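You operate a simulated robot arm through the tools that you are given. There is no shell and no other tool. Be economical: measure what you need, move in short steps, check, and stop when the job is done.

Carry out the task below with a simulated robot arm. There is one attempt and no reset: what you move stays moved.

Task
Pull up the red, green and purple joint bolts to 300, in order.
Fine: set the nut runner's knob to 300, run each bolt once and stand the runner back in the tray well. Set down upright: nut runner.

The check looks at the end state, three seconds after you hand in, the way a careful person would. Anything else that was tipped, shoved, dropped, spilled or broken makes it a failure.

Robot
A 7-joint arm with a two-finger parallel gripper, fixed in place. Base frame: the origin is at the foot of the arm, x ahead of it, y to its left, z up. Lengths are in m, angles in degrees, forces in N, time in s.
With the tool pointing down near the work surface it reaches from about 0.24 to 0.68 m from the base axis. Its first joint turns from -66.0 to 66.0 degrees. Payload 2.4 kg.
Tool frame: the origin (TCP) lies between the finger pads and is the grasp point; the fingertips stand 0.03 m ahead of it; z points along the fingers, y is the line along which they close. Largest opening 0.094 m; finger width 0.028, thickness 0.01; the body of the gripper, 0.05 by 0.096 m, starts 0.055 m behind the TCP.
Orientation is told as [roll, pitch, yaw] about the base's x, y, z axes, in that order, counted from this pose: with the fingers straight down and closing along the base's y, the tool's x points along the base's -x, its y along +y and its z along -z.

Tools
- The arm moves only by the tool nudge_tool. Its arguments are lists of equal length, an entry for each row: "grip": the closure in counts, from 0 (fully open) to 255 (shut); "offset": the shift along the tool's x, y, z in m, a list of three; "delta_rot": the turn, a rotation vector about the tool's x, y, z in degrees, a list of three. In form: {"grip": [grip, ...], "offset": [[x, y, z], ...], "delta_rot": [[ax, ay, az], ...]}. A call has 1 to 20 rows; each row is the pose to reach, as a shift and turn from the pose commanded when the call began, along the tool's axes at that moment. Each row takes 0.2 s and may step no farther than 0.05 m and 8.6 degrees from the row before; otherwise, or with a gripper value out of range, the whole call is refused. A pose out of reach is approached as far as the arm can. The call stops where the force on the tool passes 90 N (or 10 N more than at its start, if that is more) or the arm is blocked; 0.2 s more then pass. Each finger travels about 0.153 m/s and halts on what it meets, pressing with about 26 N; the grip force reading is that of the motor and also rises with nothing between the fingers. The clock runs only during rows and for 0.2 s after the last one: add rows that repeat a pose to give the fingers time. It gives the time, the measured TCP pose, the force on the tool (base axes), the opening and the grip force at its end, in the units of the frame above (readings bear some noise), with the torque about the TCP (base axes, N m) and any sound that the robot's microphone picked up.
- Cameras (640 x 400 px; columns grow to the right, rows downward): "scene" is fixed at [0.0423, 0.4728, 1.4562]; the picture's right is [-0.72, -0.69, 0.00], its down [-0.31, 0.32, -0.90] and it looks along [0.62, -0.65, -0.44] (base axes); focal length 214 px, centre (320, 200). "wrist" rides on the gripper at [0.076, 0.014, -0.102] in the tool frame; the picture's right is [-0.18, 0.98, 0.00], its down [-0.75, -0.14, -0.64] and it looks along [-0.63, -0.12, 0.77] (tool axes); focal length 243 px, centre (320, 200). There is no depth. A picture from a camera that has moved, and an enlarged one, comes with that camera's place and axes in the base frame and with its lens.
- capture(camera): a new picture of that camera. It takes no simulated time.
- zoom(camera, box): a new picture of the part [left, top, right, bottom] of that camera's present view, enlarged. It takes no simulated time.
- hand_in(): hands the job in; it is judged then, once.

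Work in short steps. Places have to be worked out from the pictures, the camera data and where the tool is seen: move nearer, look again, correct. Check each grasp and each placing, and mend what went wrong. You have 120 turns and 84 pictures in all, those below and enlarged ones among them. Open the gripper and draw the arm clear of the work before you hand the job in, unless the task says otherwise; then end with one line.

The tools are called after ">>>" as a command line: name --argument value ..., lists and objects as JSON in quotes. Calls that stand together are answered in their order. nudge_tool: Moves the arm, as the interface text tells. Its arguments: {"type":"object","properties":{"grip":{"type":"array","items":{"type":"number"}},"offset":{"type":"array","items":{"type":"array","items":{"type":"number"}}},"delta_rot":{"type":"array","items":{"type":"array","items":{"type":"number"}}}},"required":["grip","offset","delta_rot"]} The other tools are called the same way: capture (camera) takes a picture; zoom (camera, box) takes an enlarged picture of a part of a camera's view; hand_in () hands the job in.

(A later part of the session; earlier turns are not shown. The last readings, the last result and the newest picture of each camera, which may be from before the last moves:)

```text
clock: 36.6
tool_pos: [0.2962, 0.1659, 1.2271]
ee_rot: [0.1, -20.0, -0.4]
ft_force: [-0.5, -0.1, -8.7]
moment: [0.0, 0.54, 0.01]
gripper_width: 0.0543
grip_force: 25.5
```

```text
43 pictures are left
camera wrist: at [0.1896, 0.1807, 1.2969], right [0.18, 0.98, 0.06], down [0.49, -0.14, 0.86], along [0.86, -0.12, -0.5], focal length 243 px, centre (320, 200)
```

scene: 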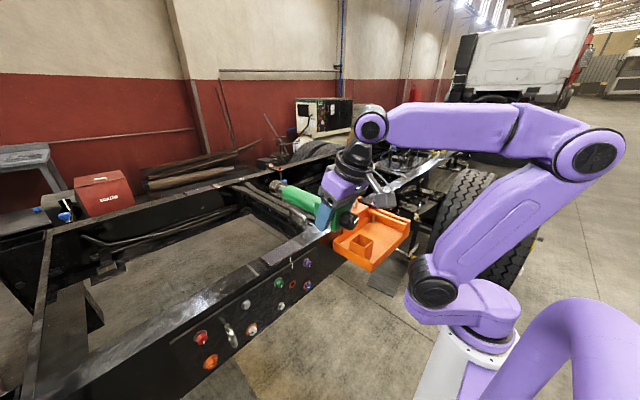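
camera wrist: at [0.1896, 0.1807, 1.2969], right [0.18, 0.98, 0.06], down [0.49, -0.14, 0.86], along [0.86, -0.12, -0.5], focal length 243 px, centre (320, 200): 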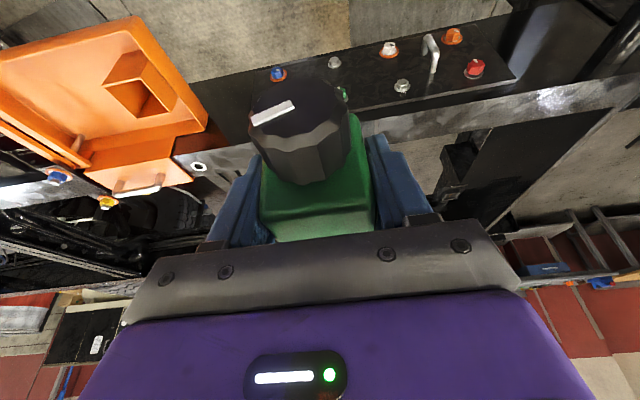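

The runner is level with the socket toward +x and the hand above. I move to in front of the red bolt, still above the rail.

>>> nudge_tool --grip '[255, 255, 255, 255, 255, 255, 255, 255]' --offset '[[0.0124, 0.0386, 0.0107], [0.0248, 0.0771, 0.0214], [0.0372, 0.1157, 0.0321], [0.0496, 0.1543, 0.0428], [0.062, 0.193, 0.0535], [0.0744, 0.2314, 0.0642], [0.0868, 0.27, 0.0749], [0.0868, 0.27, 0.0749]]' --delta_rot '[[-0.14, 0, -0.38], [-0.14, 0, -0.38], [-0.14, 0, -0.38], [-0.14, 0, -0.38], [-0.14, 0, -0.38], [-0.14, 0, -0.38], [-0.14, 0, -0.38], [-0.14, 0, -0.38]]'

>>> capture --camera "scene"

>>> capture --camera "wrist"

```text
clock: 38.4
tool_pos: [0.242, 0.4336, 1.1285]
ee_rot: [0.0, -20.0, 0.4]
ft_force: [-0.5, 0.6, -9.1]
moment: [0.01, 0.56, -0.01]
gripper_width: 0.0543
grip_force: 26.0
```

```text
42 pictures are left
```

scene: 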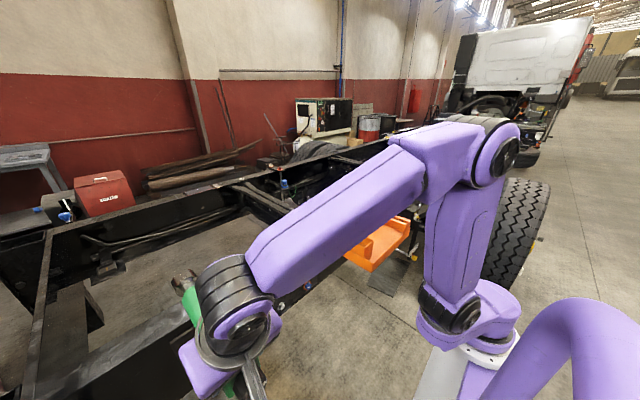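

```text
41 pictures are left
camera wrist: at [0.1355, 0.4487, 1.1973], right [0.17, 0.98, 0.06], down [0.49, -0.14, 0.86], along [0.86, -0.11, -0.5], focal length 243 px, centre (320, 200)
```

wrist: 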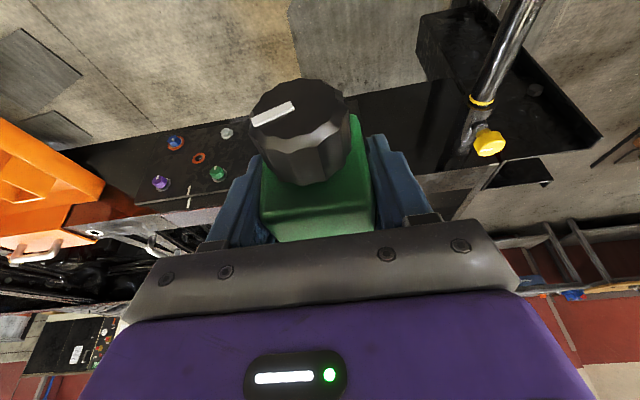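

From here the arm blocks the scene view of the socket. I roll the runner 45° about its own axis so the hand goes to the −y side and the scene camera sees the socket and red bolt.

>>> nudge_tool --grip '[255, 255, 255, 255, 255, 255, 255]' --offset '[[0, 0, 0], [0, 0, 0], [0, 0, 0], [0, 0, 0], [0, 0, 0], [0, 0, 0], [0, 0, 0]]' --delta_rot '[[-7.05, 0, 2.57], [-14.1, 0, 5.13], [-21.15, 0, 7.7], [-28.2, 0, 10.27], [-35.25, 0, 12.83], [-42.3, 0, 15.4], [-42.3, 0, 15.4]]'

>>> capture --camera "scene"

>>> capture --camera "wrist"

```text
clock: 40.0
tool_pos: [0.2417, 0.4346, 1.1278]
ee_rot: [46.9, -14.1, -14.2]
ft_force: [0.8, -0.2, -8.9]
moment: [-0.05, 0.57, 0.02]
gripper_width: 0.0546
grip_force: 25.7
```

```text
40 pictures are left
```

scene: 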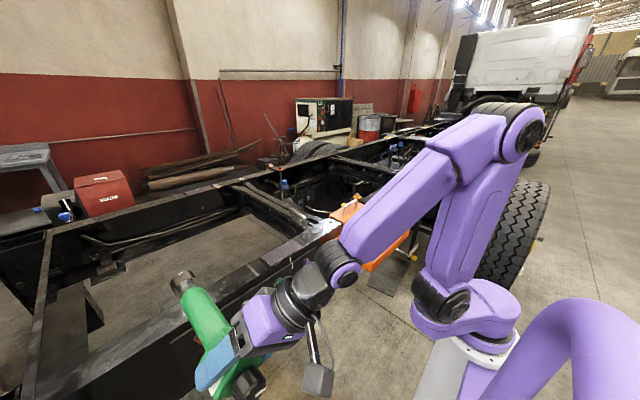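

```text
39 pictures are left
camera wrist: at [0.1352, 0.3958, 1.1857], right [0.17, 0.65, 0.74], down [0.49, -0.71, 0.51], along [0.85, 0.28, -0.44], focal length 243 px, centre (320, 200)
```

wrist: 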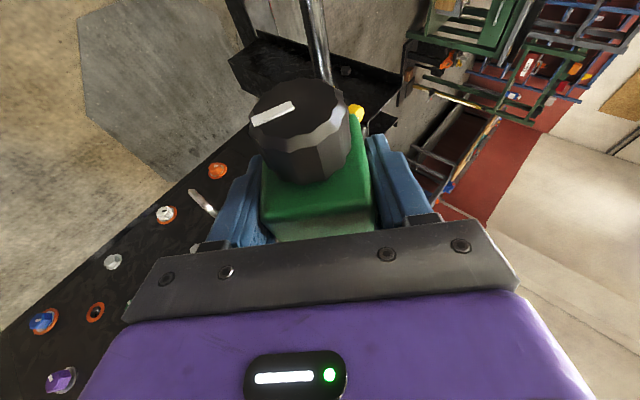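

The scene view is clear now and the socket tip reads (0.446, 0.435, 1.13), matching a 0.204 m reach. I lower to the red bolt's height with the tip short of the face.

>>> nudge_tool --grip '[255, 255, 255, 255, 255, 255, 255]' --offset '[[0.011, -0.0275, 0.0253], [0.0219, -0.0549, 0.0505], [0.0329, -0.0823, 0.0758], [0.0439, -0.1098, 0.101], [0.0548, -0.1372, 0.1263], [0.0658, -0.1647, 0.1516], [0.0658, -0.1647, 0.1516]]' --delta_rot '[[0, 0, 0], [0, 0, 0], [0, 0, 0], [0, 0, 0], [0, 0, 0], [0, 0, 0], [0, 0, 0]]'

>>> zoom --camera "scene" --box '[150, 280, 310, 400]'

>>> capture --camera "wrist"

```text
clock: 41.6
tool_pos: [0.2313, 0.4337, 0.8938]
ee_rot: [46.8, -14.0, -14.2]
ft_force: [-0.2, 0.2, -9.1]
moment: [0.0, 0.61, -0.01]
gripper_width: 0.0545
grip_force: 25.7
```

```text
3.33 times, centred on (230, 340) of scene
camera zoom: at [0.0424, 0.473, 1.4562], right [-0.72, -0.69, 0.0], down [-0.31, 0.32, -0.9], along [0.62, -0.65, -0.44], focal length 715 px, centre (620, -267)
```

zoom: 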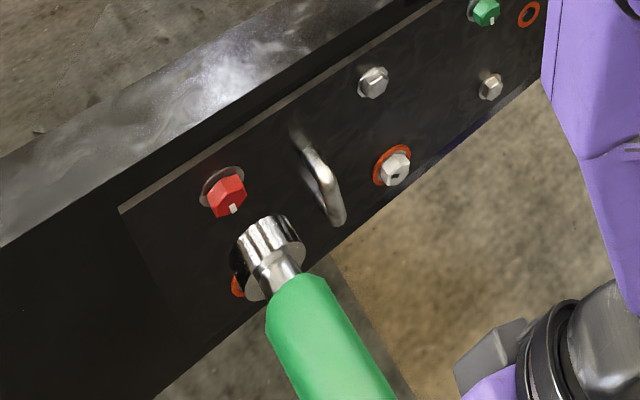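

```text
37 pictures are left
camera wrist: at [0.1242, 0.3943, 0.9522], right [0.17, 0.65, 0.74], down [0.49, -0.71, 0.51], along [0.85, 0.28, -0.44], focal length 243 px, centre (320, 200)
```

wrist: 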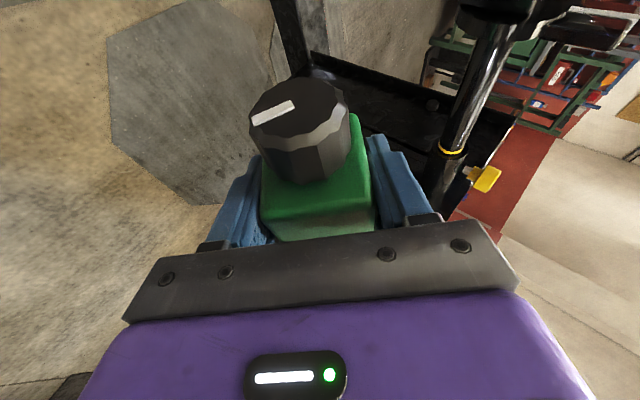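

The socket is level and short of the face. I zoom tightly on bolt and socket to measure their relative offset.

>>> zoom --camera "scene" --box '[190, 310, 254, 374]'

```text
6.25 times, centred on (222, 342) of scene
camera zoom: at [0.0424, 0.473, 1.4562], right [-0.72, -0.69, 0.0], down [-0.31, 0.32, -0.9], along [0.62, -0.65, -0.44], focal length 1340 px, centre (932, -688)
```

zoom: 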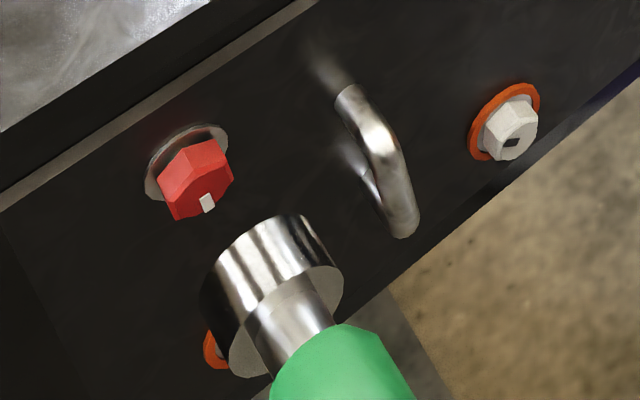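

Working relative to the same scene view, the bolt axis is at y≈0.439, z≈0.890, about 4 mm to +y and 2 mm below the socket axis. I correct that and advance 25 mm.

>>> nudge_tool --grip '[255, 255, 255, 255]' --offset '[[0.0015, 0.0014, 0.004], [-0.01, 0.0014, 0.0083], [-0.022, 0.0014, 0.0125], [-0.022, 0.0014, 0.0125]]' --delta_rot '[[0, 0, 0], [0, 0, 0], [0, 0, 0], [0, 0, 0]]'

>>> zoom --camera "scene" --box '[190, 310, 254, 374]'

```text
clock: 42.6
tool_pos: [0.2544, 0.4396, 0.8919]
ee_rot: [46.8, -14.0, -14.1]
ft_force: [0.1, -0.2, -8.5]
moment: [-0.02, 0.59, 0.01]
gripper_width: 0.0543
grip_force: 26.3
```

```text
6.25 times, centred on (222, 342) of scene
camera zoom: at [0.0424, 0.473, 1.4562], right [-0.72, -0.69, 0.0], down [-0.31, 0.32, -0.9], along [0.62, -0.65, -0.44], focal length 1340 px, centre (932, -688)
```

zoom: 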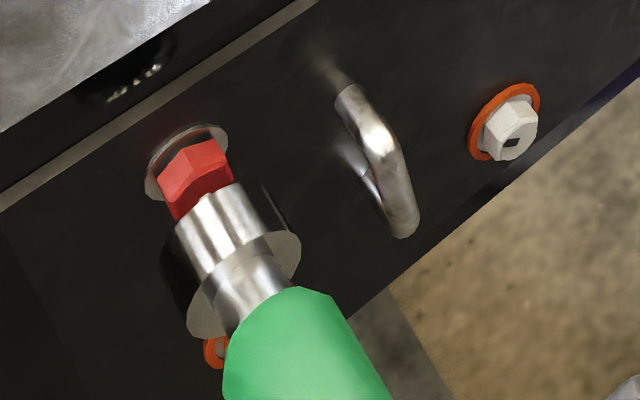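

The socket now lines up within ~2 mm (slightly too far +y). I correct −2 mm and advance 16 mm gently, watching the force.

>>> nudge_tool --grip '[255, 255, 255, 255, 255]' --offset '[[-0.0005, -0.0014, -0.0013], [-0.0055, -0.0014, 0.0005], [-0.0105, -0.0014, 0.0024], [-0.0155, -0.0014, 0.0042], [-0.0155, -0.0014, 0.0042]]' --delta_rot '[[0, 0, 0], [0, 0, 0], [0, 0, 0], [0, 0, 0], [0, 0, 0]]'

>>> zoom --camera "scene" --box '[190, 310, 254, 374]'

```text
clock: 43.8
tool_pos: [0.2714, 0.4389, 0.8925]
ee_rot: [46.8, -14.0, -14.2]
ft_force: [0.4, 0.4, -9.3]
moment: [-0.03, 0.6, 0.02]
gripper_width: 0.0544
grip_force: 26.0
```

```text
6.25 times, centred on (222, 342) of scene
camera zoom: at [0.0424, 0.473, 1.4562], right [-0.72, -0.69, 0.0], down [-0.31, 0.32, -0.9], along [0.62, -0.65, -0.44], focal length 1340 px, centre (932, -688)
```

zoom: 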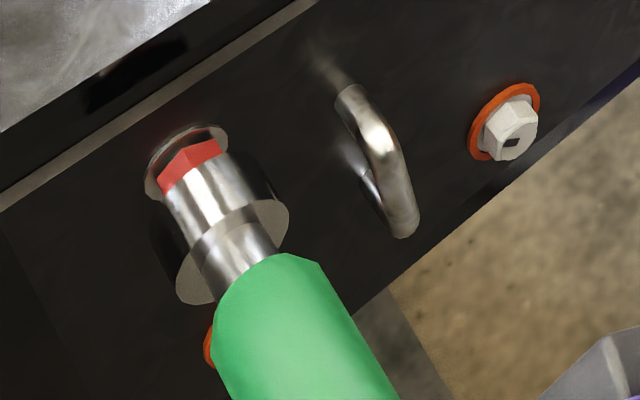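

Now on the bolt's line exactly. I continue advancing up to 20 mm in small steps.

>>> nudge_tool --grip '[255, 255, 255, 255, 255]' --offset '[[-0.0047, 0, 0.0017], [-0.0094, 0, 0.0034], [-0.0141, 0, 0.0051], [-0.0188, 0, 0.0068], [-0.0188, 0, 0.0068]]' --delta_rot '[[0, 0, 0], [0, 0, 0], [0, 0, 0], [0, 0, 0], [0, 0, 0]]'

>>> zoom --camera "scene" --box '[190, 310, 254, 374]'

```text
clock: 45.0
tool_pos: [0.2915, 0.4375, 0.8917]
ee_rot: [46.8, -14.1, -14.2]
ft_force: [-0.4, -2.0, -10.3]
moment: [-0.04, 0.92, -0.54]
gripper_width: 0.0547
grip_force: 25.5
```

```text
6.25 times, centred on (222, 342) of scene
camera zoom: at [0.0424, 0.4729, 1.4562], right [-0.72, -0.69, 0.0], down [-0.31, 0.32, -0.9], along [0.62, -0.65, -0.44], focal length 1340 px, centre (932, -688)
```

zoom: 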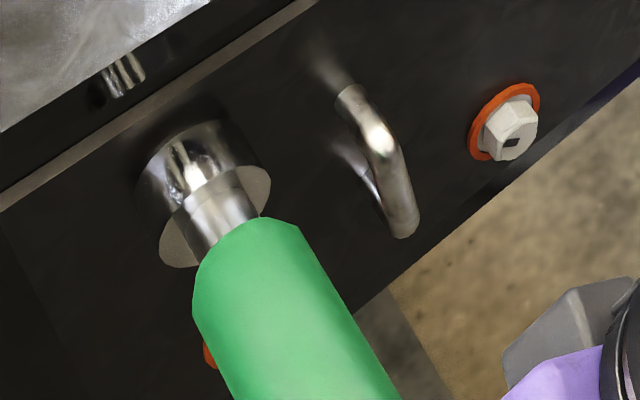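

The socket has slid over the red head with only slight side contact. I press further in to run the bolt.

>>> nudge_tool --grip '[255, 255, 255, 255, 255]' --offset '[[-0.0019, 0, 0.0007], [-0.0038, 0, 0.0014], [-0.0056, 0, 0.002], [-0.0056, 0, 0.002], [-0.0056, 0, 0.002]]' --delta_rot '[[0, 0, 0], [0, 0, 0], [0, 0, 0], [0, 0, 0], [0, 0, 0]]'

```text
clock: 46.2
tool_pos: [0.2969, 0.4374, 0.892]
ee_rot: [46.7, -14.0, -14.0]
ft_force: [-11.7, -2.6, -9.8]
moment: [-0.06, 0.75, -0.7]
gripper_width: 0.0544
grip_force: 26.0
```

Axial contact at 12 N, no sound yet. I press a few mm more and hold.

>>> nudge_tool --grip '[255, 255, 255, 255, 255, 255]' --offset '[[-0.0014, 0, 0.0005], [-0.0028, 0, 0.001], [-0.0038, 0, 0.0014], [-0.0038, 0, 0.0014], [-0.0038, 0, 0.0014], [-0.0038, 0, 0.0014]]' --delta_rot '[[0, 0, 0], [0, 0, 0], [0, 0, 0], [0, 0, 0], [0, 0, 0], [0, 0, 0]]'

>>> zoom --camera "scene" --box '[170, 310, 270, 400]'

```text
clock: 47.6
tool_pos: [0.3007, 0.4368, 0.8916]
ee_rot: [46.5, -13.9, -14.0]
ft_force: [-25.0, -4.1, -8.8]
moment: [-0.16, 0.34, -0.88]
gripper_width: 0.0546
grip_force: 26.1
```

```text
4.44 times, centred on (220, 355) of scene
camera zoom: at [0.0418, 0.4728, 1.4563], right [-0.72, -0.69, 0.0], down [-0.31, 0.32, -0.9], along [0.62, -0.65, -0.44], focal length 953 px, centre (764, -489)
```

zoom: 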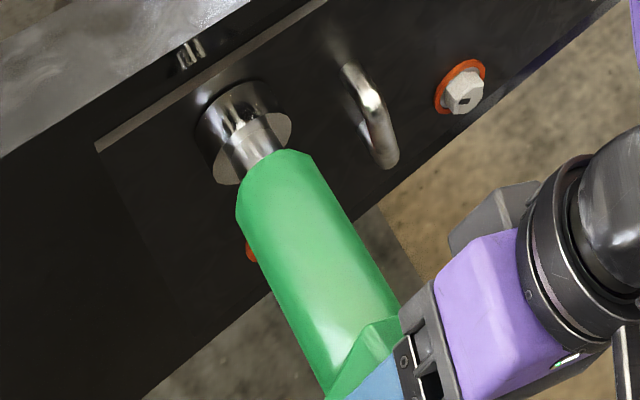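

Force is 25 N with springy travel, still no sound. I press a bit more and hold longer.

>>> nudge_tool --grip '[255, 255, 255, 255, 255, 255, 255]' --offset '[[-0.0014, 0, 0.0005], [-0.0028, 0, 0.001], [-0.0038, 0, 0.0014], [-0.0038, 0, 0.0014], [-0.0038, 0, 0.0014], [-0.0038, 0, 0.0014], [-0.0038, 0, 0.0014]]' --delta_rot '[[0, 0, 0], [0, 0, 0], [0, 0, 0], [0, 0, 0], [0, 0, 0], [0, 0, 0], [0, 0, 0]]'

>>> zoom --camera "scene" --box '[170, 310, 270, 400]'

>>> capture --camera "wrist"

```text
clock: 49.2
tool_pos: [0.304, 0.4364, 0.8921]
ee_rot: [46.5, -14.0, -14.0]
ft_force: [-23.9, -6.3, -7.7]
moment: [-0.17, 0.16, -0.95]
gripper_width: 0.0547
grip_force: 25.2
```

```text
4.44 times, centred on (220, 355) of scene
camera zoom: at [0.0418, 0.4728, 1.4563], right [-0.72, -0.69, 0.0], down [-0.31, 0.32, -0.9], along [0.62, -0.65, -0.44], focal length 953 px, centre (764, -489)
```

zoom: 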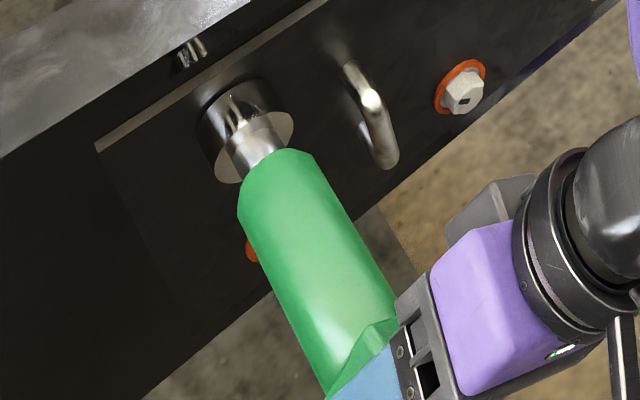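

```text
30 pictures are left
camera wrist: at [0.1989, 0.3972, 0.9506], right [0.17, 0.65, 0.74], down [0.49, -0.7, 0.51], along [0.85, 0.28, -0.44], focal length 243 px, centre (320, 200)
```

wrist: 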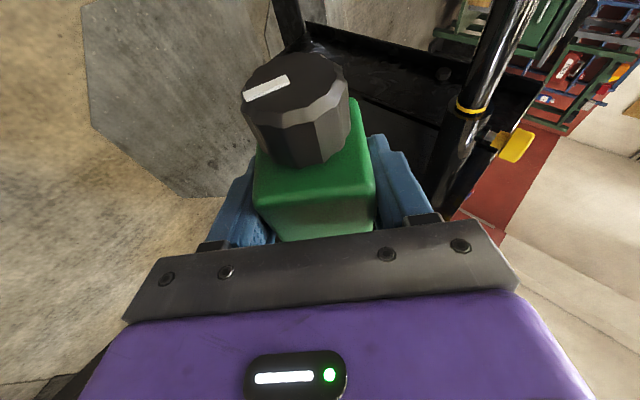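

The force saturated at 24 N because the runner is creeping in the grip, so pushing isn't the trigger. I ease off and turn it clockwise (tightening) about its axis, watching moment and sound.

>>> nudge_tool --grip '[255, 255, 255, 255, 255]' --offset '[[0.0047, 0, -0.0017], [0.0047, 0, -0.0017], [0.0047, 0, -0.0017], [0.0047, 0, -0.0017], [0.0047, 0, -0.0017]]' --delta_rot '[[0, 0, 0], [-4.7, 0, 1.71], [-9.4, 0, 3.42], [-14.1, 0, 5.13], [-18.8, 0, 6.84]]'

```text
clock: 50.4
tool_pos: [0.3002, 0.4374, 0.8928]
ee_rot: [66.2, -8.3, -18.2]
ft_force: [0.1, -4.8, -10.1]
moment: [-0.26, 0.54, -0.93]
gripper_width: 0.0544
grip_force: 26.2
```

Slight resistance only, no click yet. I turn further with a light forward press.

>>> nudge_tool --grip '[255, 255, 255, 255, 255, 255]' --offset '[[-0.002, 0, 0.0007], [-0.002, 0, 0.0007], [-0.002, 0, 0.0007], [-0.002, 0, 0.0007], [-0.002, 0, 0.0007], [-0.002, 0, 0.0007]]' --delta_rot '[[-4.7, 0, 1.71], [-9.4, 0, 3.42], [-14.1, 0, 5.13], [-18.8, 0, 6.84], [-23.5, 0, 8.55], [-28.2, 0, 10.26]]'

>>> zoom --camera "scene" --box '[170, 310, 270, 400]'

```text
clock: 51.8
tool_pos: [0.3037, 0.4377, 0.893]
ee_rot: [94.6, 1.8, -19.7]
ft_force: [0.3, -3.2, -10.7]
moment: [-0.1, 0.99, -0.65]
gripper_width: 0.0553
grip_force: 26.3
```

```text
4.44 times, centred on (220, 355) of scene
camera zoom: at [0.0425, 0.4729, 1.4562], right [-0.72, -0.69, 0.0], down [-0.31, 0.32, -0.9], along [0.62, -0.65, -0.44], focal length 953 px, centre (764, -489)
```

zoom: 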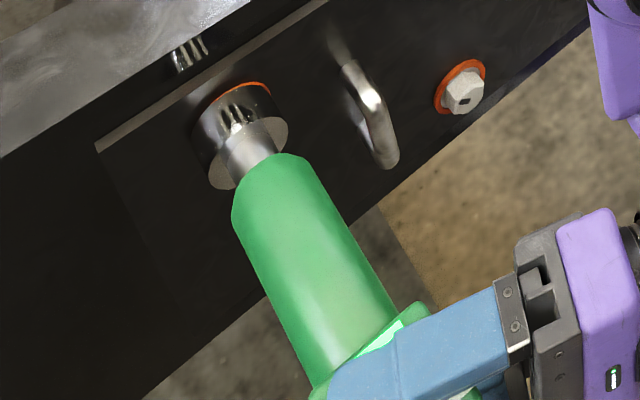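

An orange ring has appeared behind the red bolt, which may be the tightened indication. I back the socket off to see before doing anything more.

>>> nudge_tool --grip '[255, 255, 255, 255, 255]' --offset '[[0.0141, 0, -0.0051], [0.0282, 0, -0.0103], [0.0423, 0, -0.0154], [0.0517, 0, -0.0188], [0.0517, 0, -0.0188]]' --delta_rot '[[0, 0, 0], [0, 0, 0], [0, 0, 0], [0, 0, 0], [0, 0, 0]]'

>>> zoom --camera "scene" --box '[170, 300, 270, 380]'

```text
clock: 53.0
tool_pos: [0.2486, 0.4368, 0.8926]
ee_rot: [94.7, 1.8, -19.7]
ft_force: [0.1, -0.2, -9.0]
moment: [-0.03, 0.5, 0.01]
gripper_width: 0.0547
grip_force: 25.9
```

```text
5.00 times, centred on (220, 340) of scene
camera zoom: at [0.0424, 0.473, 1.4562], right [-0.72, -0.69, 0.0], down [-0.31, 0.32, -0.9], along [0.62, -0.65, -0.44], focal length 1072 px, centre (820, -500)
```

zoom: 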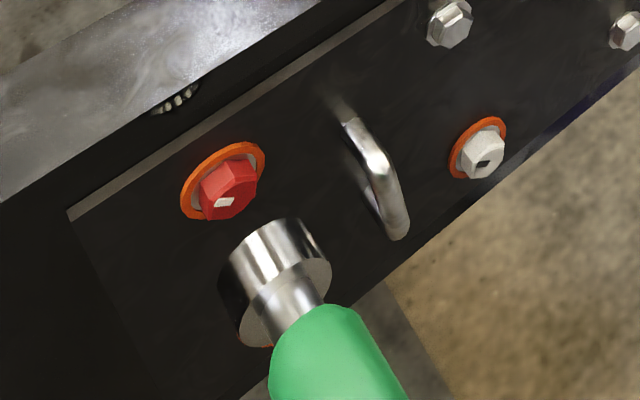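

The red bolt's mark has turned and it now shows the same orange squeeze-out ring as the already tightened bolts, so red is run. I retract clear of the face.

>>> nudge_tool --grip '[255, 255, 255]' --offset '[[0.024, 0.015, -0.0073], [0.0479, 0.0299, -0.0146], [0.0479, 0.0299, -0.0146]]' --delta_rot '[[0, 0, 0], [0, 0, 0], [0, 0, 0]]'

>>> zoom --camera "scene" --box '[230, 240, 330, 320]'

```text
clock: 53.8
tool_pos: [0.1994, 0.4373, 0.9225]
ee_rot: [94.7, 1.7, -19.7]
ft_force: [0.4, -0.1, -9.2]
moment: [-0.03, 0.46, -0.01]
gripper_width: 0.0551
grip_force: 25.6
```

```text
5.00 times, centred on (280, 280) of scene
camera zoom: at [0.0424, 0.473, 1.4562], right [-0.72, -0.69, 0.0], down [-0.31, 0.32, -0.9], along [0.62, -0.65, -0.44], focal length 1072 px, centre (520, -200)
```

zoom: 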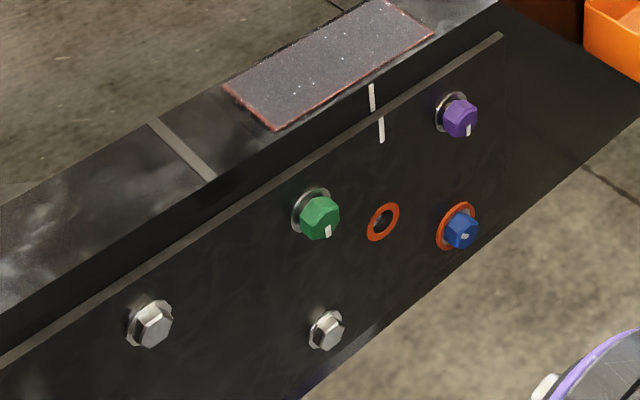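

Estimated axes: green (y 0.189, z 0.8915), purple (y 0.060, z 0.892). To have turning range and the same hex clocking, I roll the runner back 170° (hand over the top to the +y side) while moving toward green.

>>> nudge_tool --grip '[255, 255, 255, 255, 255, 255, 255, 255, 255, 255, 255, 255, 255, 255, 255, 255, 255, 255, 255, 255]' --offset '[[-0.0068, 0.0017, -0.0187], [-0.0136, 0.0035, -0.0374], [-0.0205, 0.0052, -0.0561], [-0.0273, 0.007, -0.0748], [-0.0341, 0.0087, -0.0935], [-0.0409, 0.0104, -0.1122], [-0.0477, 0.0122, -0.1309], [-0.0546, 0.0139, -0.1496], [-0.0614, 0.0157, -0.1683], [-0.0682, 0.0174, -0.187], [-0.0682, 0.0174, -0.187], [-0.0682, 0.0174, -0.187], [-0.0682, 0.0174, -0.187], [-0.0682, 0.0174, -0.187], [-0.0682, 0.0174, -0.187], [-0.0682, 0.0174, -0.187], [-0.0682, 0.0174, -0.187], [-0.0682, 0.0174, -0.187], [-0.0682, 0.0174, -0.187], [-0.0682, 0.0174, -0.187]]' --delta_rot '[[7.99, 0, -2.907], [15.98, 0, -5.814], [23.97, 0, -8.721], [31.96, 0, -11.628], [39.95, 0, -14.535], [47.94, 0, -17.442], [55.93, 0, -20.349], [63.92, 0, -23.256], [71.91, 0, -26.163], [79.9, 0, -29.07], [87.89, 0, -31.977], [95.88, 0, -34.884], [103.87, 0, -37.791], [111.86, 0, -40.698], [119.85, 0, -43.605], [127.84, 0, -46.512], [135.83, 0, -49.419], [143.82, 0, -52.326], [151.81, 0, -55.233], [159.8, 0, -58.14]]'

>>> capture --camera "scene"

```text
clock: 58.0
tool_pos: [0.1992, 0.2386, 0.9206]
ee_rot: [-75.9, -5.1, 19.5]
ft_force: [-0.1, 0.0, -8.6]
moment: [0.08, 0.52, -0.02]
gripper_width: 0.0543
grip_force: 26.1
```

```text
26 pictures are left
```

scene: 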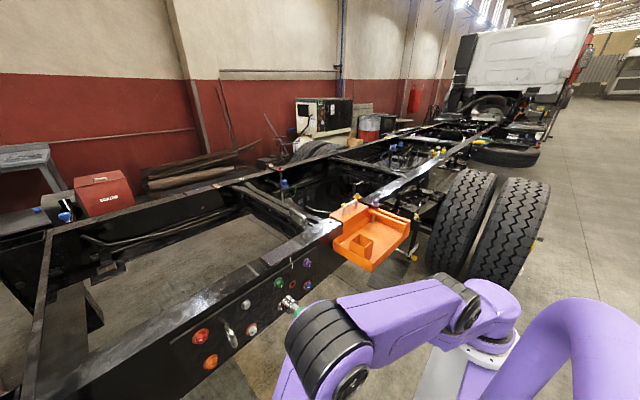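

The pose was reached and the socket tip is visible to the scene camera. I move in front of green with the tip ~3–4 cm short of it.

>>> nudge_tool --grip '[255, 255, 255]' --offset '[[-0.0075, 0.0075, 0.0305], [-0.015, 0.015, 0.0611], [-0.015, 0.015, 0.0611]]' --delta_rot '[[0, 0, 0], [0, 0, 0], [0, 0, 0]]'

>>> zoom --camera "scene" --box '[250, 250, 320, 320]'

>>> capture --camera "wrist"

```text
clock: 58.8
tool_pos: [0.2338, 0.1907, 0.8948]
ee_rot: [-75.9, -5.1, 19.5]
ft_force: [0.7, -0.5, -8.3]
moment: [0.05, 0.52, -0.01]
gripper_width: 0.0547
grip_force: 26.0
```

```text
5.71 times, centred on (285, 285) of scene
camera zoom: at [0.0424, 0.4729, 1.4562], right [-0.72, -0.69, 0.0], down [-0.31, 0.32, -0.9], along [0.62, -0.65, -0.44], focal length 1226 px, centre (520, -286)
```

zoom: 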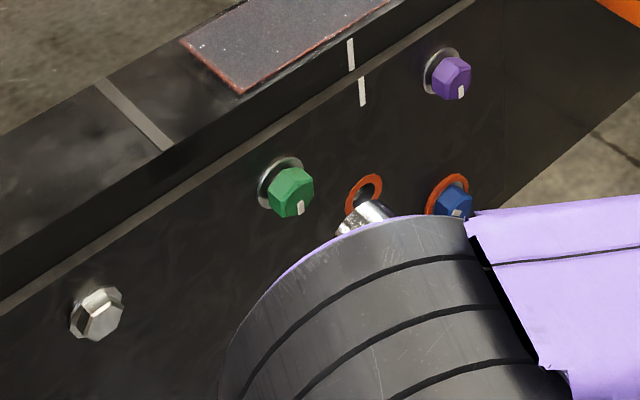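

```text
24 pictures are left
camera wrist: at [0.1282, 0.2619, 0.8981], right [0.17, 0.32, -0.93], down [0.48, 0.8, 0.36], along [0.86, -0.51, -0.02], focal length 243 px, centre (320, 200)
```

wrist: 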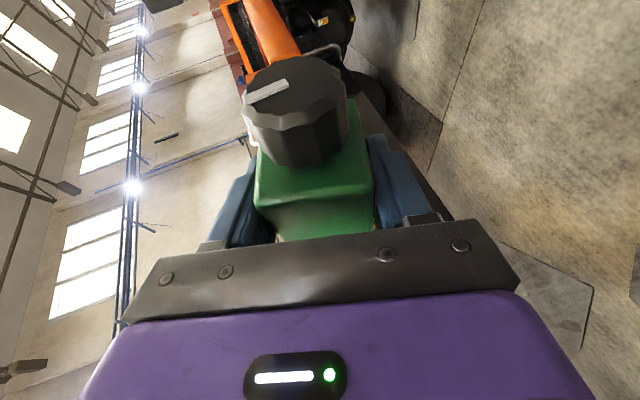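

The forearm hides the socket at this roll. I roll +60° (hand nearly on top, same hex clocking) and look again.

>>> nudge_tool --grip '[255, 255, 255, 255, 255, 255, 255, 255]' --offset '[[0, 0, 0], [0, 0, 0], [0, 0, 0], [0, 0, 0], [0, 0, 0], [0, 0, 0], [0, 0, 0], [0, 0, 0]]' --delta_rot '[[-8.05, 0, 2.93], [-16.1, 0, 5.86], [-24.15, 0, 8.79], [-32.2, 0, 11.72], [-40.25, 0, 14.64], [-48.3, 0, 17.57], [-56.4, 0, 20.5], [-56.4, 0, 20.5]]'

>>> zoom --camera "scene" --box '[250, 250, 320, 320]'

```text
clock: 60.6
tool_pos: [0.2361, 0.1906, 0.8948]
ee_rot: [-15.7, -19.3, 5.5]
ft_force: [0.5, 0.5, -7.9]
moment: [0.01, 0.51, 0.03]
gripper_width: 0.0544
grip_force: 26.2
```

```text
5.71 times, centred on (285, 285) of scene
camera zoom: at [0.0425, 0.4728, 1.4562], right [-0.72, -0.69, 0.0], down [-0.31, 0.32, -0.9], along [0.62, -0.65, -0.44], focal length 1226 px, centre (520, -286)
```

zoom: 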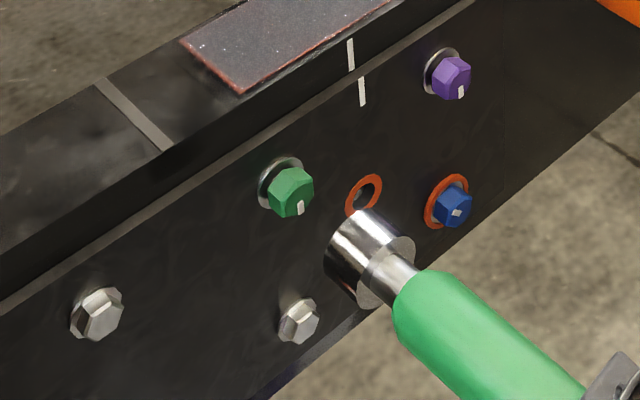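

Clear view. The socket is a few px off the green bolt's line; I correct by +1 mm y and −1 mm z and advance 25 mm.

>>> nudge_tool --grip '[255, 255, 255, 255]' --offset '[[-0.0078, 0.0012, 0.0031], [-0.0155, 0.0012, 0.0062], [-0.0233, 0.0012, 0.0092], [-0.0233, 0.0012, 0.0092]]' --delta_rot '[[0, 0, 0], [0, 0, 0], [0, 0, 0], [0, 0, 0]]'

>>> zoom --camera "scene" --box '[260, 260, 310, 310]'

```text
clock: 61.6
tool_pos: [0.2606, 0.1924, 0.8942]
ee_rot: [-16.0, -19.3, 5.7]
ft_force: [0.1, -0.2, -9.2]
moment: [0.04, 0.52, -0.01]
gripper_width: 0.0548
grip_force: 26.0
```

```text
8.00 times, centred on (285, 285) of scene
camera zoom: at [0.0424, 0.4729, 1.4562], right [-0.72, -0.69, 0.0], down [-0.31, 0.32, -0.9], along [0.62, -0.65, -0.44], focal length 1716 px, centre (600, -480)
```

zoom: 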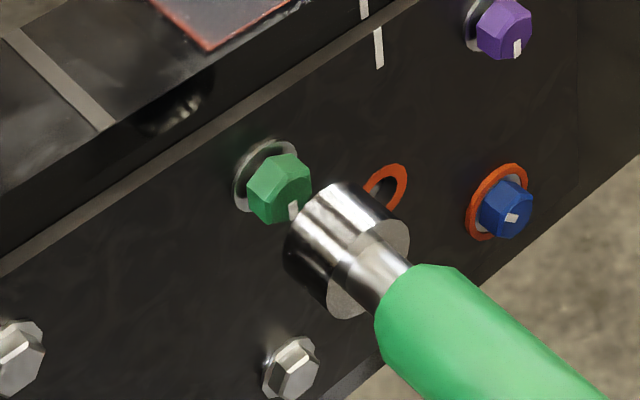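

Aligned with green within about a pixel. I advance 20 mm in small steps, checking force.

>>> nudge_tool --grip '[255, 255, 255, 255, 255, 255]' --offset '[[-0.0038, 0, 0.0014], [-0.0075, 0, 0.0027], [-0.0113, 0, 0.0041], [-0.015, 0, 0.0055], [-0.0188, 0, 0.0068], [-0.0188, 0, 0.0068]]' --delta_rot '[[0, 0, 0], [0, 0, 0], [0, 0, 0], [0, 0, 0], [0, 0, 0], [0, 0, 0]]'

>>> zoom --camera "scene" --box '[260, 260, 310, 310]'

```text
clock: 63.0
tool_pos: [0.2793, 0.1927, 0.8931]
ee_rot: [-15.9, -19.4, 5.6]
ft_force: [0.7, 0.1, -7.5]
moment: [0.03, 0.54, -0.01]
gripper_width: 0.0543
grip_force: 26.0
```

```text
8.00 times, centred on (285, 285) of scene
camera zoom: at [0.0424, 0.4729, 1.4562], right [-0.72, -0.69, 0.0], down [-0.31, 0.32, -0.9], along [0.62, -0.65, -0.44], focal length 1716 px, centre (600, -480)
```

zoom: 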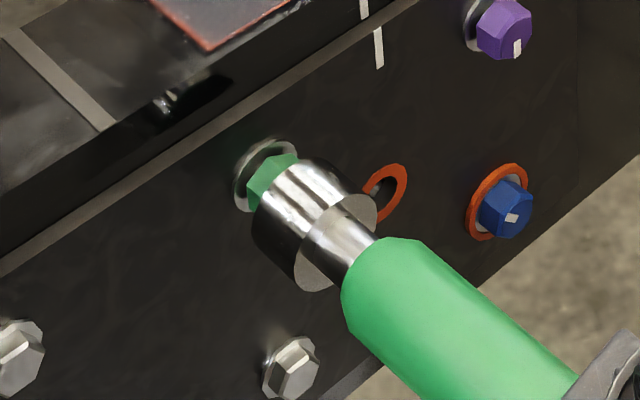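

The head is entering the socket without contact. I advance another ~22 mm.

>>> nudge_tool --grip '[255, 255, 255, 255, 255, 255]' --offset '[[-0.0047, 0, 0.0017], [-0.0094, 0, 0.0034], [-0.0132, 0, 0.0048], [-0.017, 0, 0.0062], [-0.0207, 0, 0.0075], [-0.0207, 0, 0.0075]]' --delta_rot '[[0, 0, 0], [0, 0, 0], [0, 0, 0], [0, 0, 0], [0, 0, 0], [0, 0, 0]]'

```text
clock: 64.4
tool_pos: [0.3017, 0.1918, 0.8941]
ee_rot: [-15.8, -19.4, 5.7]
ft_force: [0.0, 0.3, -7.9]
moment: [0.0, 0.53, 0.01]
gripper_width: 0.0545
grip_force: 26.0
```

Still free. A few mm more to light contact.

>>> nudge_tool --grip '[255, 255, 255, 255, 255]' --offset '[[-0.0019, 0, 0.0007], [-0.0038, 0, 0.0014], [-0.0056, 0, 0.0021], [-0.0066, 0, 0.0024], [-0.0066, 0, 0.0024]]' --delta_rot '[[0, 0, 0], [0, 0, 0], [0, 0, 0], [0, 0, 0], [0, 0, 0]]'

>>> zoom --camera "scene" --box '[260, 260, 310, 310]'

```text
clock: 65.6
tool_pos: [0.3084, 0.1925, 0.8927]
ee_rot: [-15.8, -19.2, 5.6]
ft_force: [-24.0, -4.3, -3.7]
moment: [-0.08, -0.52, -0.57]
gripper_width: 0.0546
grip_force: 25.7
```

```text
8.00 times, centred on (285, 285) of scene
camera zoom: at [0.0417, 0.4728, 1.4563], right [-0.72, -0.69, 0.0], down [-0.31, 0.32, -0.9], along [0.62, -0.65, -0.44], focal length 1716 px, centre (600, -480)
```

zoom: 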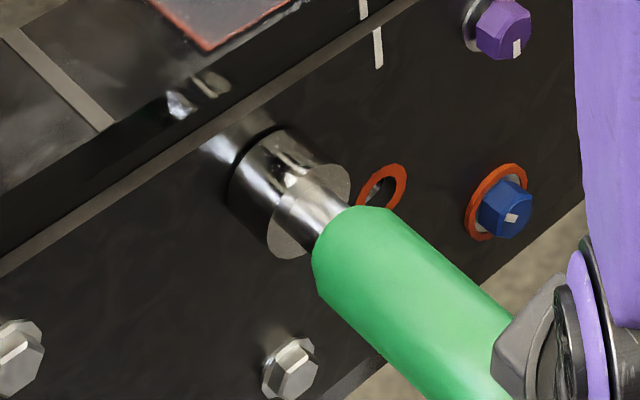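

Fully seated at 24 N. I ease back 3 mm and turn clockwise in steps.

>>> nudge_tool --grip '[255, 255, 255, 255, 255, 255, 255]' --offset '[[0.0028, 0, -0.001], [0.0028, 0, -0.001], [0.0028, 0, -0.001], [0.0025, 0, -0.0009], [0.0022, 0, -0.0008], [0.0019, 0, -0.0007], [0.0016, 0, -0.0006]]' --delta_rot '[[0, 0, 0], [-5.64, 0, 2.05], [-11.28, 0, 4.1], [-16.92, 0, 6.15], [-22.56, 0, 8.2], [-28.2, 0, 10.25], [-33.84, 0, 12.3]]'

>>> zoom --camera "scene" --box '[260, 260, 310, 310]'

```text
clock: 67.2
tool_pos: [0.3059, 0.1911, 0.894]
ee_rot: [22.4, -18.4, -7.5]
ft_force: [0.6, -6.4, -5.1]
moment: [-0.31, -0.13, -1.17]
gripper_width: 0.0546
grip_force: 25.8
```

```text
8.00 times, centred on (285, 285) of scene
camera zoom: at [0.0424, 0.4727, 1.4563], right [-0.72, -0.69, 0.0], down [-0.31, 0.32, -0.9], along [0.62, -0.65, -0.45], focal length 1716 px, centre (600, -480)
```

zoom: 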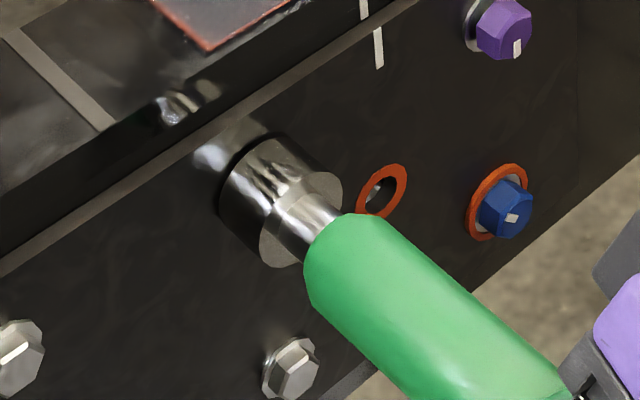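

36° turned; no ring yet. I continue another ~16°.

>>> nudge_tool --grip '[255, 255, 255, 255, 255]' --offset '[[-0.0005, 0, 0.0002], [-0.001, 0, 0.0004], [-0.0015, 0, 0.0005], [-0.0019, 0, 0.0007], [-0.0019, 0, 0.0007]]' --delta_rot '[[-4, 0, 1.46], [-8, 0, 2.91], [-12, 0, 4.37], [-15, 0, 5.46], [-15, 0, 5.46]]'

>>> zoom --camera "scene" --box '[260, 260, 310, 310]'

```text
clock: 68.4
tool_pos: [0.3069, 0.1916, 0.8941]
ee_rot: [38.4, -15.7, -11.8]
ft_force: [-13.6, -4.9, -9.4]
moment: [-0.18, 0.69, -0.9]
gripper_width: 0.0551
grip_force: 25.3
```

```text
8.00 times, centred on (285, 285) of scene
camera zoom: at [0.0421, 0.4727, 1.4563], right [-0.72, -0.69, 0.0], down [-0.31, 0.32, -0.9], along [0.62, -0.65, -0.44], focal length 1716 px, centre (600, -480)
```

zoom: 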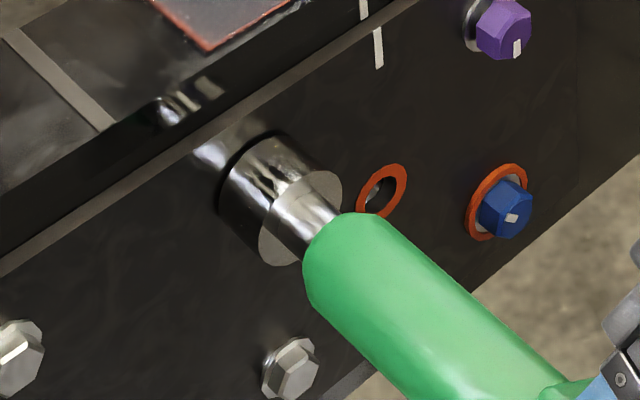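

No ring yet at ~52°. I turn further, pressing a little less.

>>> nudge_tool --grip '[255, 255, 255, 255, 255]' --offset '[[0.0014, 0, -0.0005], [0.0014, 0, -0.0005], [0.0014, 0, -0.0005], [0.0014, 0, -0.0005], [0.0014, 0, -0.0005]]' --delta_rot '[[-4.7, 0, 1.71], [-9.4, 0, 3.42], [-14.1, 0, 5.13], [-18.8, 0, 6.84], [-18.8, 0, 6.84]]'

>>> zoom --camera "scene" --box '[260, 260, 310, 310]'

```text
clock: 69.6
tool_pos: [0.3065, 0.192, 0.8932]
ee_rot: [58.4, -10.5, -16.6]
ft_force: [-11.4, -5.6, -11.5]
moment: [-0.09, 0.86, -0.8]
gripper_width: 0.0551
grip_force: 26.0
```

```text
8.00 times, centred on (285, 285) of scene
camera zoom: at [0.0422, 0.4728, 1.4563], right [-0.72, -0.69, 0.0], down [-0.31, 0.32, -0.9], along [0.62, -0.65, -0.44], focal length 1716 px, centre (600, -480)
```

zoom: 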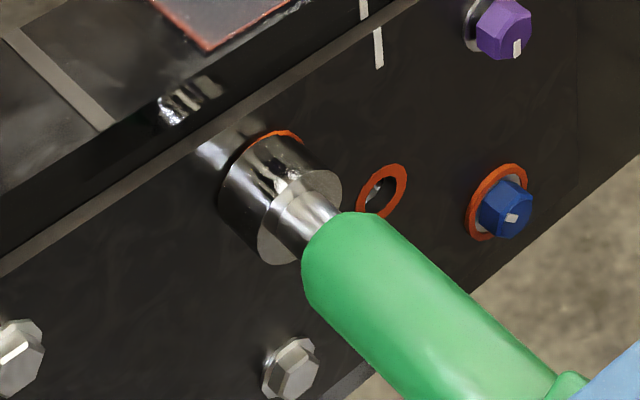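

The orange ring is showing on green: it's run. I retract the socket and confirm.

>>> nudge_tool --grip '[255, 255, 255, 255, 255]' --offset '[[0.016, 0, -0.0058], [0.032, 0, -0.0117], [0.048, 0, -0.0175], [0.0639, 0, -0.0233], [0.0639, 0, -0.0233]]' --delta_rot '[[0, 0, 0], [0, 0, 0], [0, 0, 0], [0, 0, 0], [0, 0, 0]]'

>>> nudge_tool --grip '[255, 255, 255, 255, 255, 255, 255, 255, 255, 255, 255, 255, 255]' --offset '[[0, 0, 0], [0, 0, 0], [0, 0, 0], [0, 0, 0], [0, 0, 0], [0, 0, 0], [0, 0, 0], [0, 0, 0], [0, 0, 0], [0, 0, 0], [0, 0, 0], [0, 0, 0], [0, 0, 0]]' --delta_rot '[[7.99, 0, -2.907], [15.98, 0, -5.814], [23.97, 0, -8.721], [31.96, 0, -11.628], [39.95, 0, -14.535], [47.94, 0, -17.442], [55.93, 0, -20.349], [63.92, 0, -23.256], [71.91, 0, -26.163], [79.9, 0, -29.07], [87.89, 0, -31.977], [95.88, 0, -34.884], [95.88, 0, -34.884]]'

>>> capture --camera "scene"

```text
clock: 70.8
tool_pos: [0.2384, 0.192, 0.8929]
ee_rot: [58.6, -10.8, -16.7]
ft_force: [-0.1, 0.5, -8.8]
moment: [-0.07, 0.47, -0.02]
gripper_width: 0.0552
grip_force: 26.7
```

```text
clock: 73.6
tool_pos: [0.2388, 0.1934, 0.8941]
ee_rot: [-46.9, -14.0, 14.8]
ft_force: [-0.2, -0.8, -8.2]
moment: [0.04, 0.52, -0.03]
gripper_width: 0.0542
grip_force: 26.2
```

```text
16 pictures are left
```

scene: 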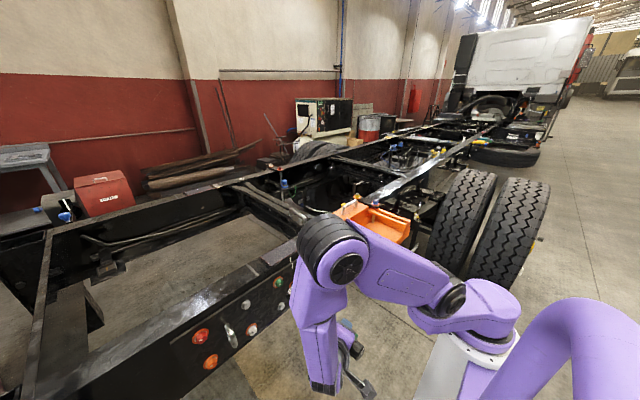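

At this roll the view is blocked again, so I return to the roll that worked for green (+30°), then shift over to purple.

>>> nudge_tool --grip '[255, 255, 255, 255, 255]' --offset '[[0, 0, 0], [0, 0, 0], [0, 0, 0], [0, 0, 0], [0, 0, 0]]' --delta_rot '[[-7.05, 0, 2.565], [-14.1, 0, 5.13], [-21.15, 0, 7.695], [-28.2, 0, 10.26], [-28.2, 0, 10.26]]'

>>> nudge_tool --grip '[255, 255, 255, 255, 255]' --offset '[[-0.0007, -0.0317, 0.0091], [-0.0013, -0.0633, 0.0182], [-0.002, -0.095, 0.0274], [-0.0027, -0.1267, 0.0365], [-0.0027, -0.1267, 0.0365]]' --delta_rot '[[0, 0, 0], [0, 0, 0], [0, 0, 0], [0, 0, 0], [0, 0, 0]]'

>>> zoom --camera "scene" --box '[270, 240, 330, 300]'

```text
clock: 74.8
tool_pos: [0.2395, 0.1916, 0.8934]
ee_rot: [-15.9, -19.4, 5.6]
ft_force: [-0.4, -0.2, -7.4]
moment: [0.02, 0.48, 0.0]
gripper_width: 0.0543
grip_force: 25.6
```

```text
clock: 76.0
tool_pos: [0.2558, 0.0632, 0.8924]
ee_rot: [-15.9, -19.2, 5.8]
ft_force: [-0.5, -0.1, -9.3]
moment: [0.03, 0.52, 0.02]
gripper_width: 0.0545
grip_force: 25.7
```

```text
6.67 times, centred on (300, 270) of scene
camera zoom: at [0.0424, 0.4728, 1.4562], right [-0.72, -0.69, 0.0], down [-0.31, 0.32, -0.9], along [0.62, -0.65, -0.44], focal length 1430 px, centre (453, -267)
```

zoom: 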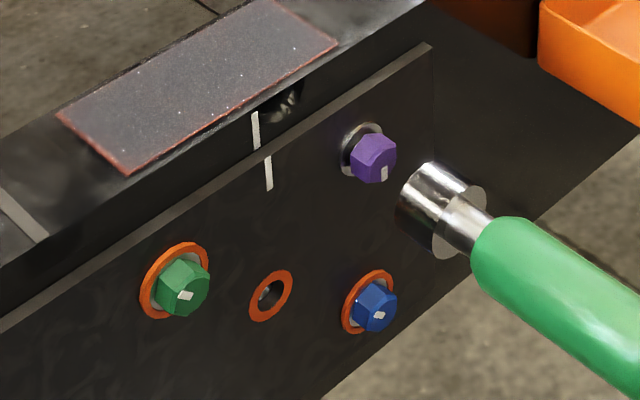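

Green shows its ring and turned mark. For purple the socket lines up within ~1 mm; I raise 1.5 mm and advance 24 mm.

>>> nudge_tool --grip '[255, 255, 255, 255, 255, 255, 255]' --offset '[[-0.0005, -0.0004, -0.0014], [-0.005, -0.0004, 0.0003], [-0.0095, -0.0004, 0.0019], [-0.014, -0.0004, 0.0036], [-0.0186, -0.0004, 0.0052], [-0.0231, -0.0004, 0.0068], [-0.0231, -0.0004, 0.0068]]' --delta_rot '[[0, 0, 0], [0, 0, 0], [0, 0, 0], [0, 0, 0], [0, 0, 0], [0, 0, 0], [0, 0, 0]]'

>>> zoom --camera "scene" --box '[280, 240, 330, 290]'

```text
clock: 77.6
tool_pos: [0.2794, 0.0624, 0.8962]
ee_rot: [-16.0, -19.3, 5.7]
ft_force: [-0.1, -0.6, -8.4]
moment: [0.04, 0.49, 0.02]
gripper_width: 0.0543
grip_force: 25.5
```

```text
8.00 times, centred on (305, 265) of scene
camera zoom: at [0.0424, 0.4729, 1.4562], right [-0.72, -0.69, 0.0], down [-0.31, 0.32, -0.9], along [0.62, -0.65, -0.44], focal length 1716 px, centre (440, -320)
```

zoom: 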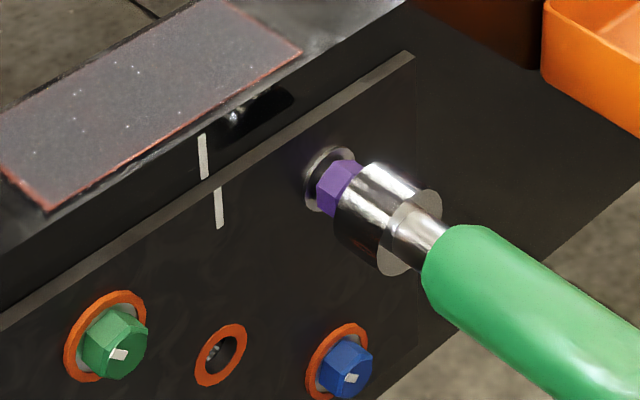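

Head is entering the socket with no contact. I lower 0.7 mm and advance another 20 mm.

>>> nudge_tool --grip '[255, 255, 255, 255, 255, 255]' --offset '[[-0.0036, 0.0002, 0.002], [-0.0073, 0.0002, 0.0034], [-0.0111, 0.0002, 0.0047], [-0.0148, 0.0002, 0.0061], [-0.0186, 0.0002, 0.0074], [-0.0186, 0.0002, 0.0074]]' --delta_rot '[[0, 0, 0], [0, 0, 0], [0, 0, 0], [0, 0, 0], [0, 0, 0], [0, 0, 0]]'

>>> nudge_tool --grip '[255, 255, 255, 255]' --offset '[[-0.0019, 0, 0.0007], [-0.0038, 0, 0.0014], [-0.0047, 0, 0.0017], [-0.0047, 0, 0.0017]]' --delta_rot '[[0, 0, 0], [0, 0, 0], [0, 0, 0], [0, 0, 0]]'

```text
clock: 79.0
tool_pos: [0.2992, 0.0612, 0.8955]
ee_rot: [-15.9, -19.3, 5.6]
ft_force: [-0.5, -0.4, -10.0]
moment: [-0.03, 0.7, -0.11]
gripper_width: 0.0544
grip_force: 26.6
```

```text
clock: 80.0
tool_pos: [0.3049, 0.0605, 0.8959]
ee_rot: [-16.0, -19.3, 5.8]
ft_force: [0.0, -0.2, -9.1]
moment: [0.0, 0.47, 0.0]
gripper_width: 0.0544
grip_force: 26.4
```

Still free; a few mm more to seat.

>>> nudge_tool --grip '[255, 255, 255, 255]' --offset '[[-0.0019, 0, 0.0007], [-0.0038, 0, 0.0014], [-0.0047, 0, 0.0017], [-0.0047, 0, 0.0017]]' --delta_rot '[[0, 0, 0], [0, 0, 0], [0, 0, 0], [0, 0, 0]]'

```text
clock: 81.0
tool_pos: [0.3084, 0.0629, 0.8956]
ee_rot: [-16.0, -19.3, 5.7]
ft_force: [-20.7, -4.0, -4.2]
moment: [-0.07, -0.44, -0.59]
gripper_width: 0.0547
grip_force: 26.0
```

Seated at 21 N. I ease back slightly and turn clockwise 54°.

>>> nudge_tool --grip '[255, 255, 255, 255, 255, 255, 255, 255, 255]' --offset '[[0.0024, 0, -0.0009], [0.0024, 0, -0.0009], [0.0024, 0, -0.0009], [0.0024, 0, -0.0009], [0.002, 0, -0.0007], [0.0016, 0, -0.0006], [0.0012, 0, -0.0004], [0.0008, 0, -0.0003], [0.0004, 0, -0.0001]]' --delta_rot '[[-5.64, 0, 2.05], [-11.28, 0, 4.1], [-16.92, 0, 6.15], [-22.56, 0, 8.2], [-28.2, 0, 10.25], [-33.84, 0, 12.3], [-39.48, 0, 14.35], [-45.12, 0, 16.4], [-50.76, 0, 18.45]]'

>>> zoom --camera "scene" --box '[280, 240, 330, 290]'

```text
clock: 83.0
tool_pos: [0.3079, 0.0612, 0.8911]
ee_rot: [40.4, -14.9, -12.3]
ft_force: [-19.3, -6.3, -7.2]
moment: [-0.11, 0.41, -0.88]
gripper_width: 0.0547
grip_force: 25.7
out of reach, approached as far as the arm can: row 9
```

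```text
8.00 times, centred on (305, 265) of scene
camera zoom: at [0.0419, 0.4727, 1.4563], right [-0.72, -0.69, 0.0], down [-0.31, 0.32, -0.9], along [0.62, -0.65, -0.44], focal length 1716 px, centre (440, -320)
```

zoom: 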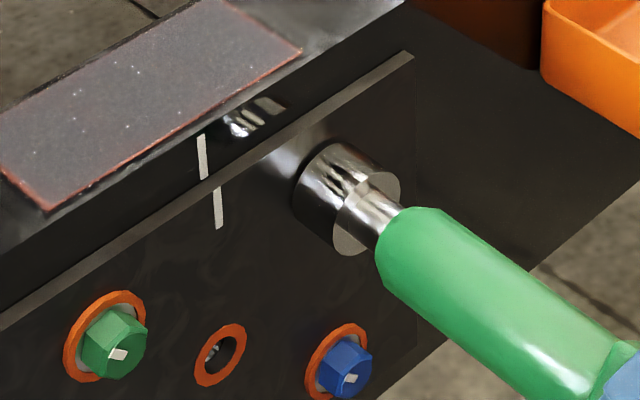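

The arm's reach ran out near 54° before the ring appeared. I roll back to the start roll, then withdraw and re-engage one hex step (60°) earlier for more turning range.

>>> nudge_tool --grip '[255, 255, 255, 255, 255, 255, 255, 255, 255, 255]' --offset '[[0.0012, 0.003, -0.0027], [0.0012, 0.003, -0.0027], [0.0012, 0.003, -0.0027], [0.0012, 0.003, -0.0027], [0.0012, 0.003, -0.0027], [0.0012, 0.003, -0.0027], [0.0012, 0.003, -0.0027], [0.0012, 0.003, -0.0027], [0.0012, 0.003, -0.0027], [0.0012, 0.003, -0.0027]]' --delta_rot '[[5.7, 0, -2.08], [11.4, 0, -4.16], [17.1, 0, -6.24], [22.8, 0, -8.32], [28.5, 0, -10.4], [34.2, 0, -12.48], [39.9, 0, -14.56], [45.6, 0, -16.64], [51.7, 0, -18.8], [51.7, 0, -18.8]]'

```text
clock: 85.2
tool_pos: [0.3097, 0.0633, 0.8973]
ee_rot: [-17.1, -19.3, 6.0]
ft_force: [-12.7, 0.3, -7.1]
moment: [0.02, 0.29, 0.11]
gripper_width: 0.0543
grip_force: 26.2
```

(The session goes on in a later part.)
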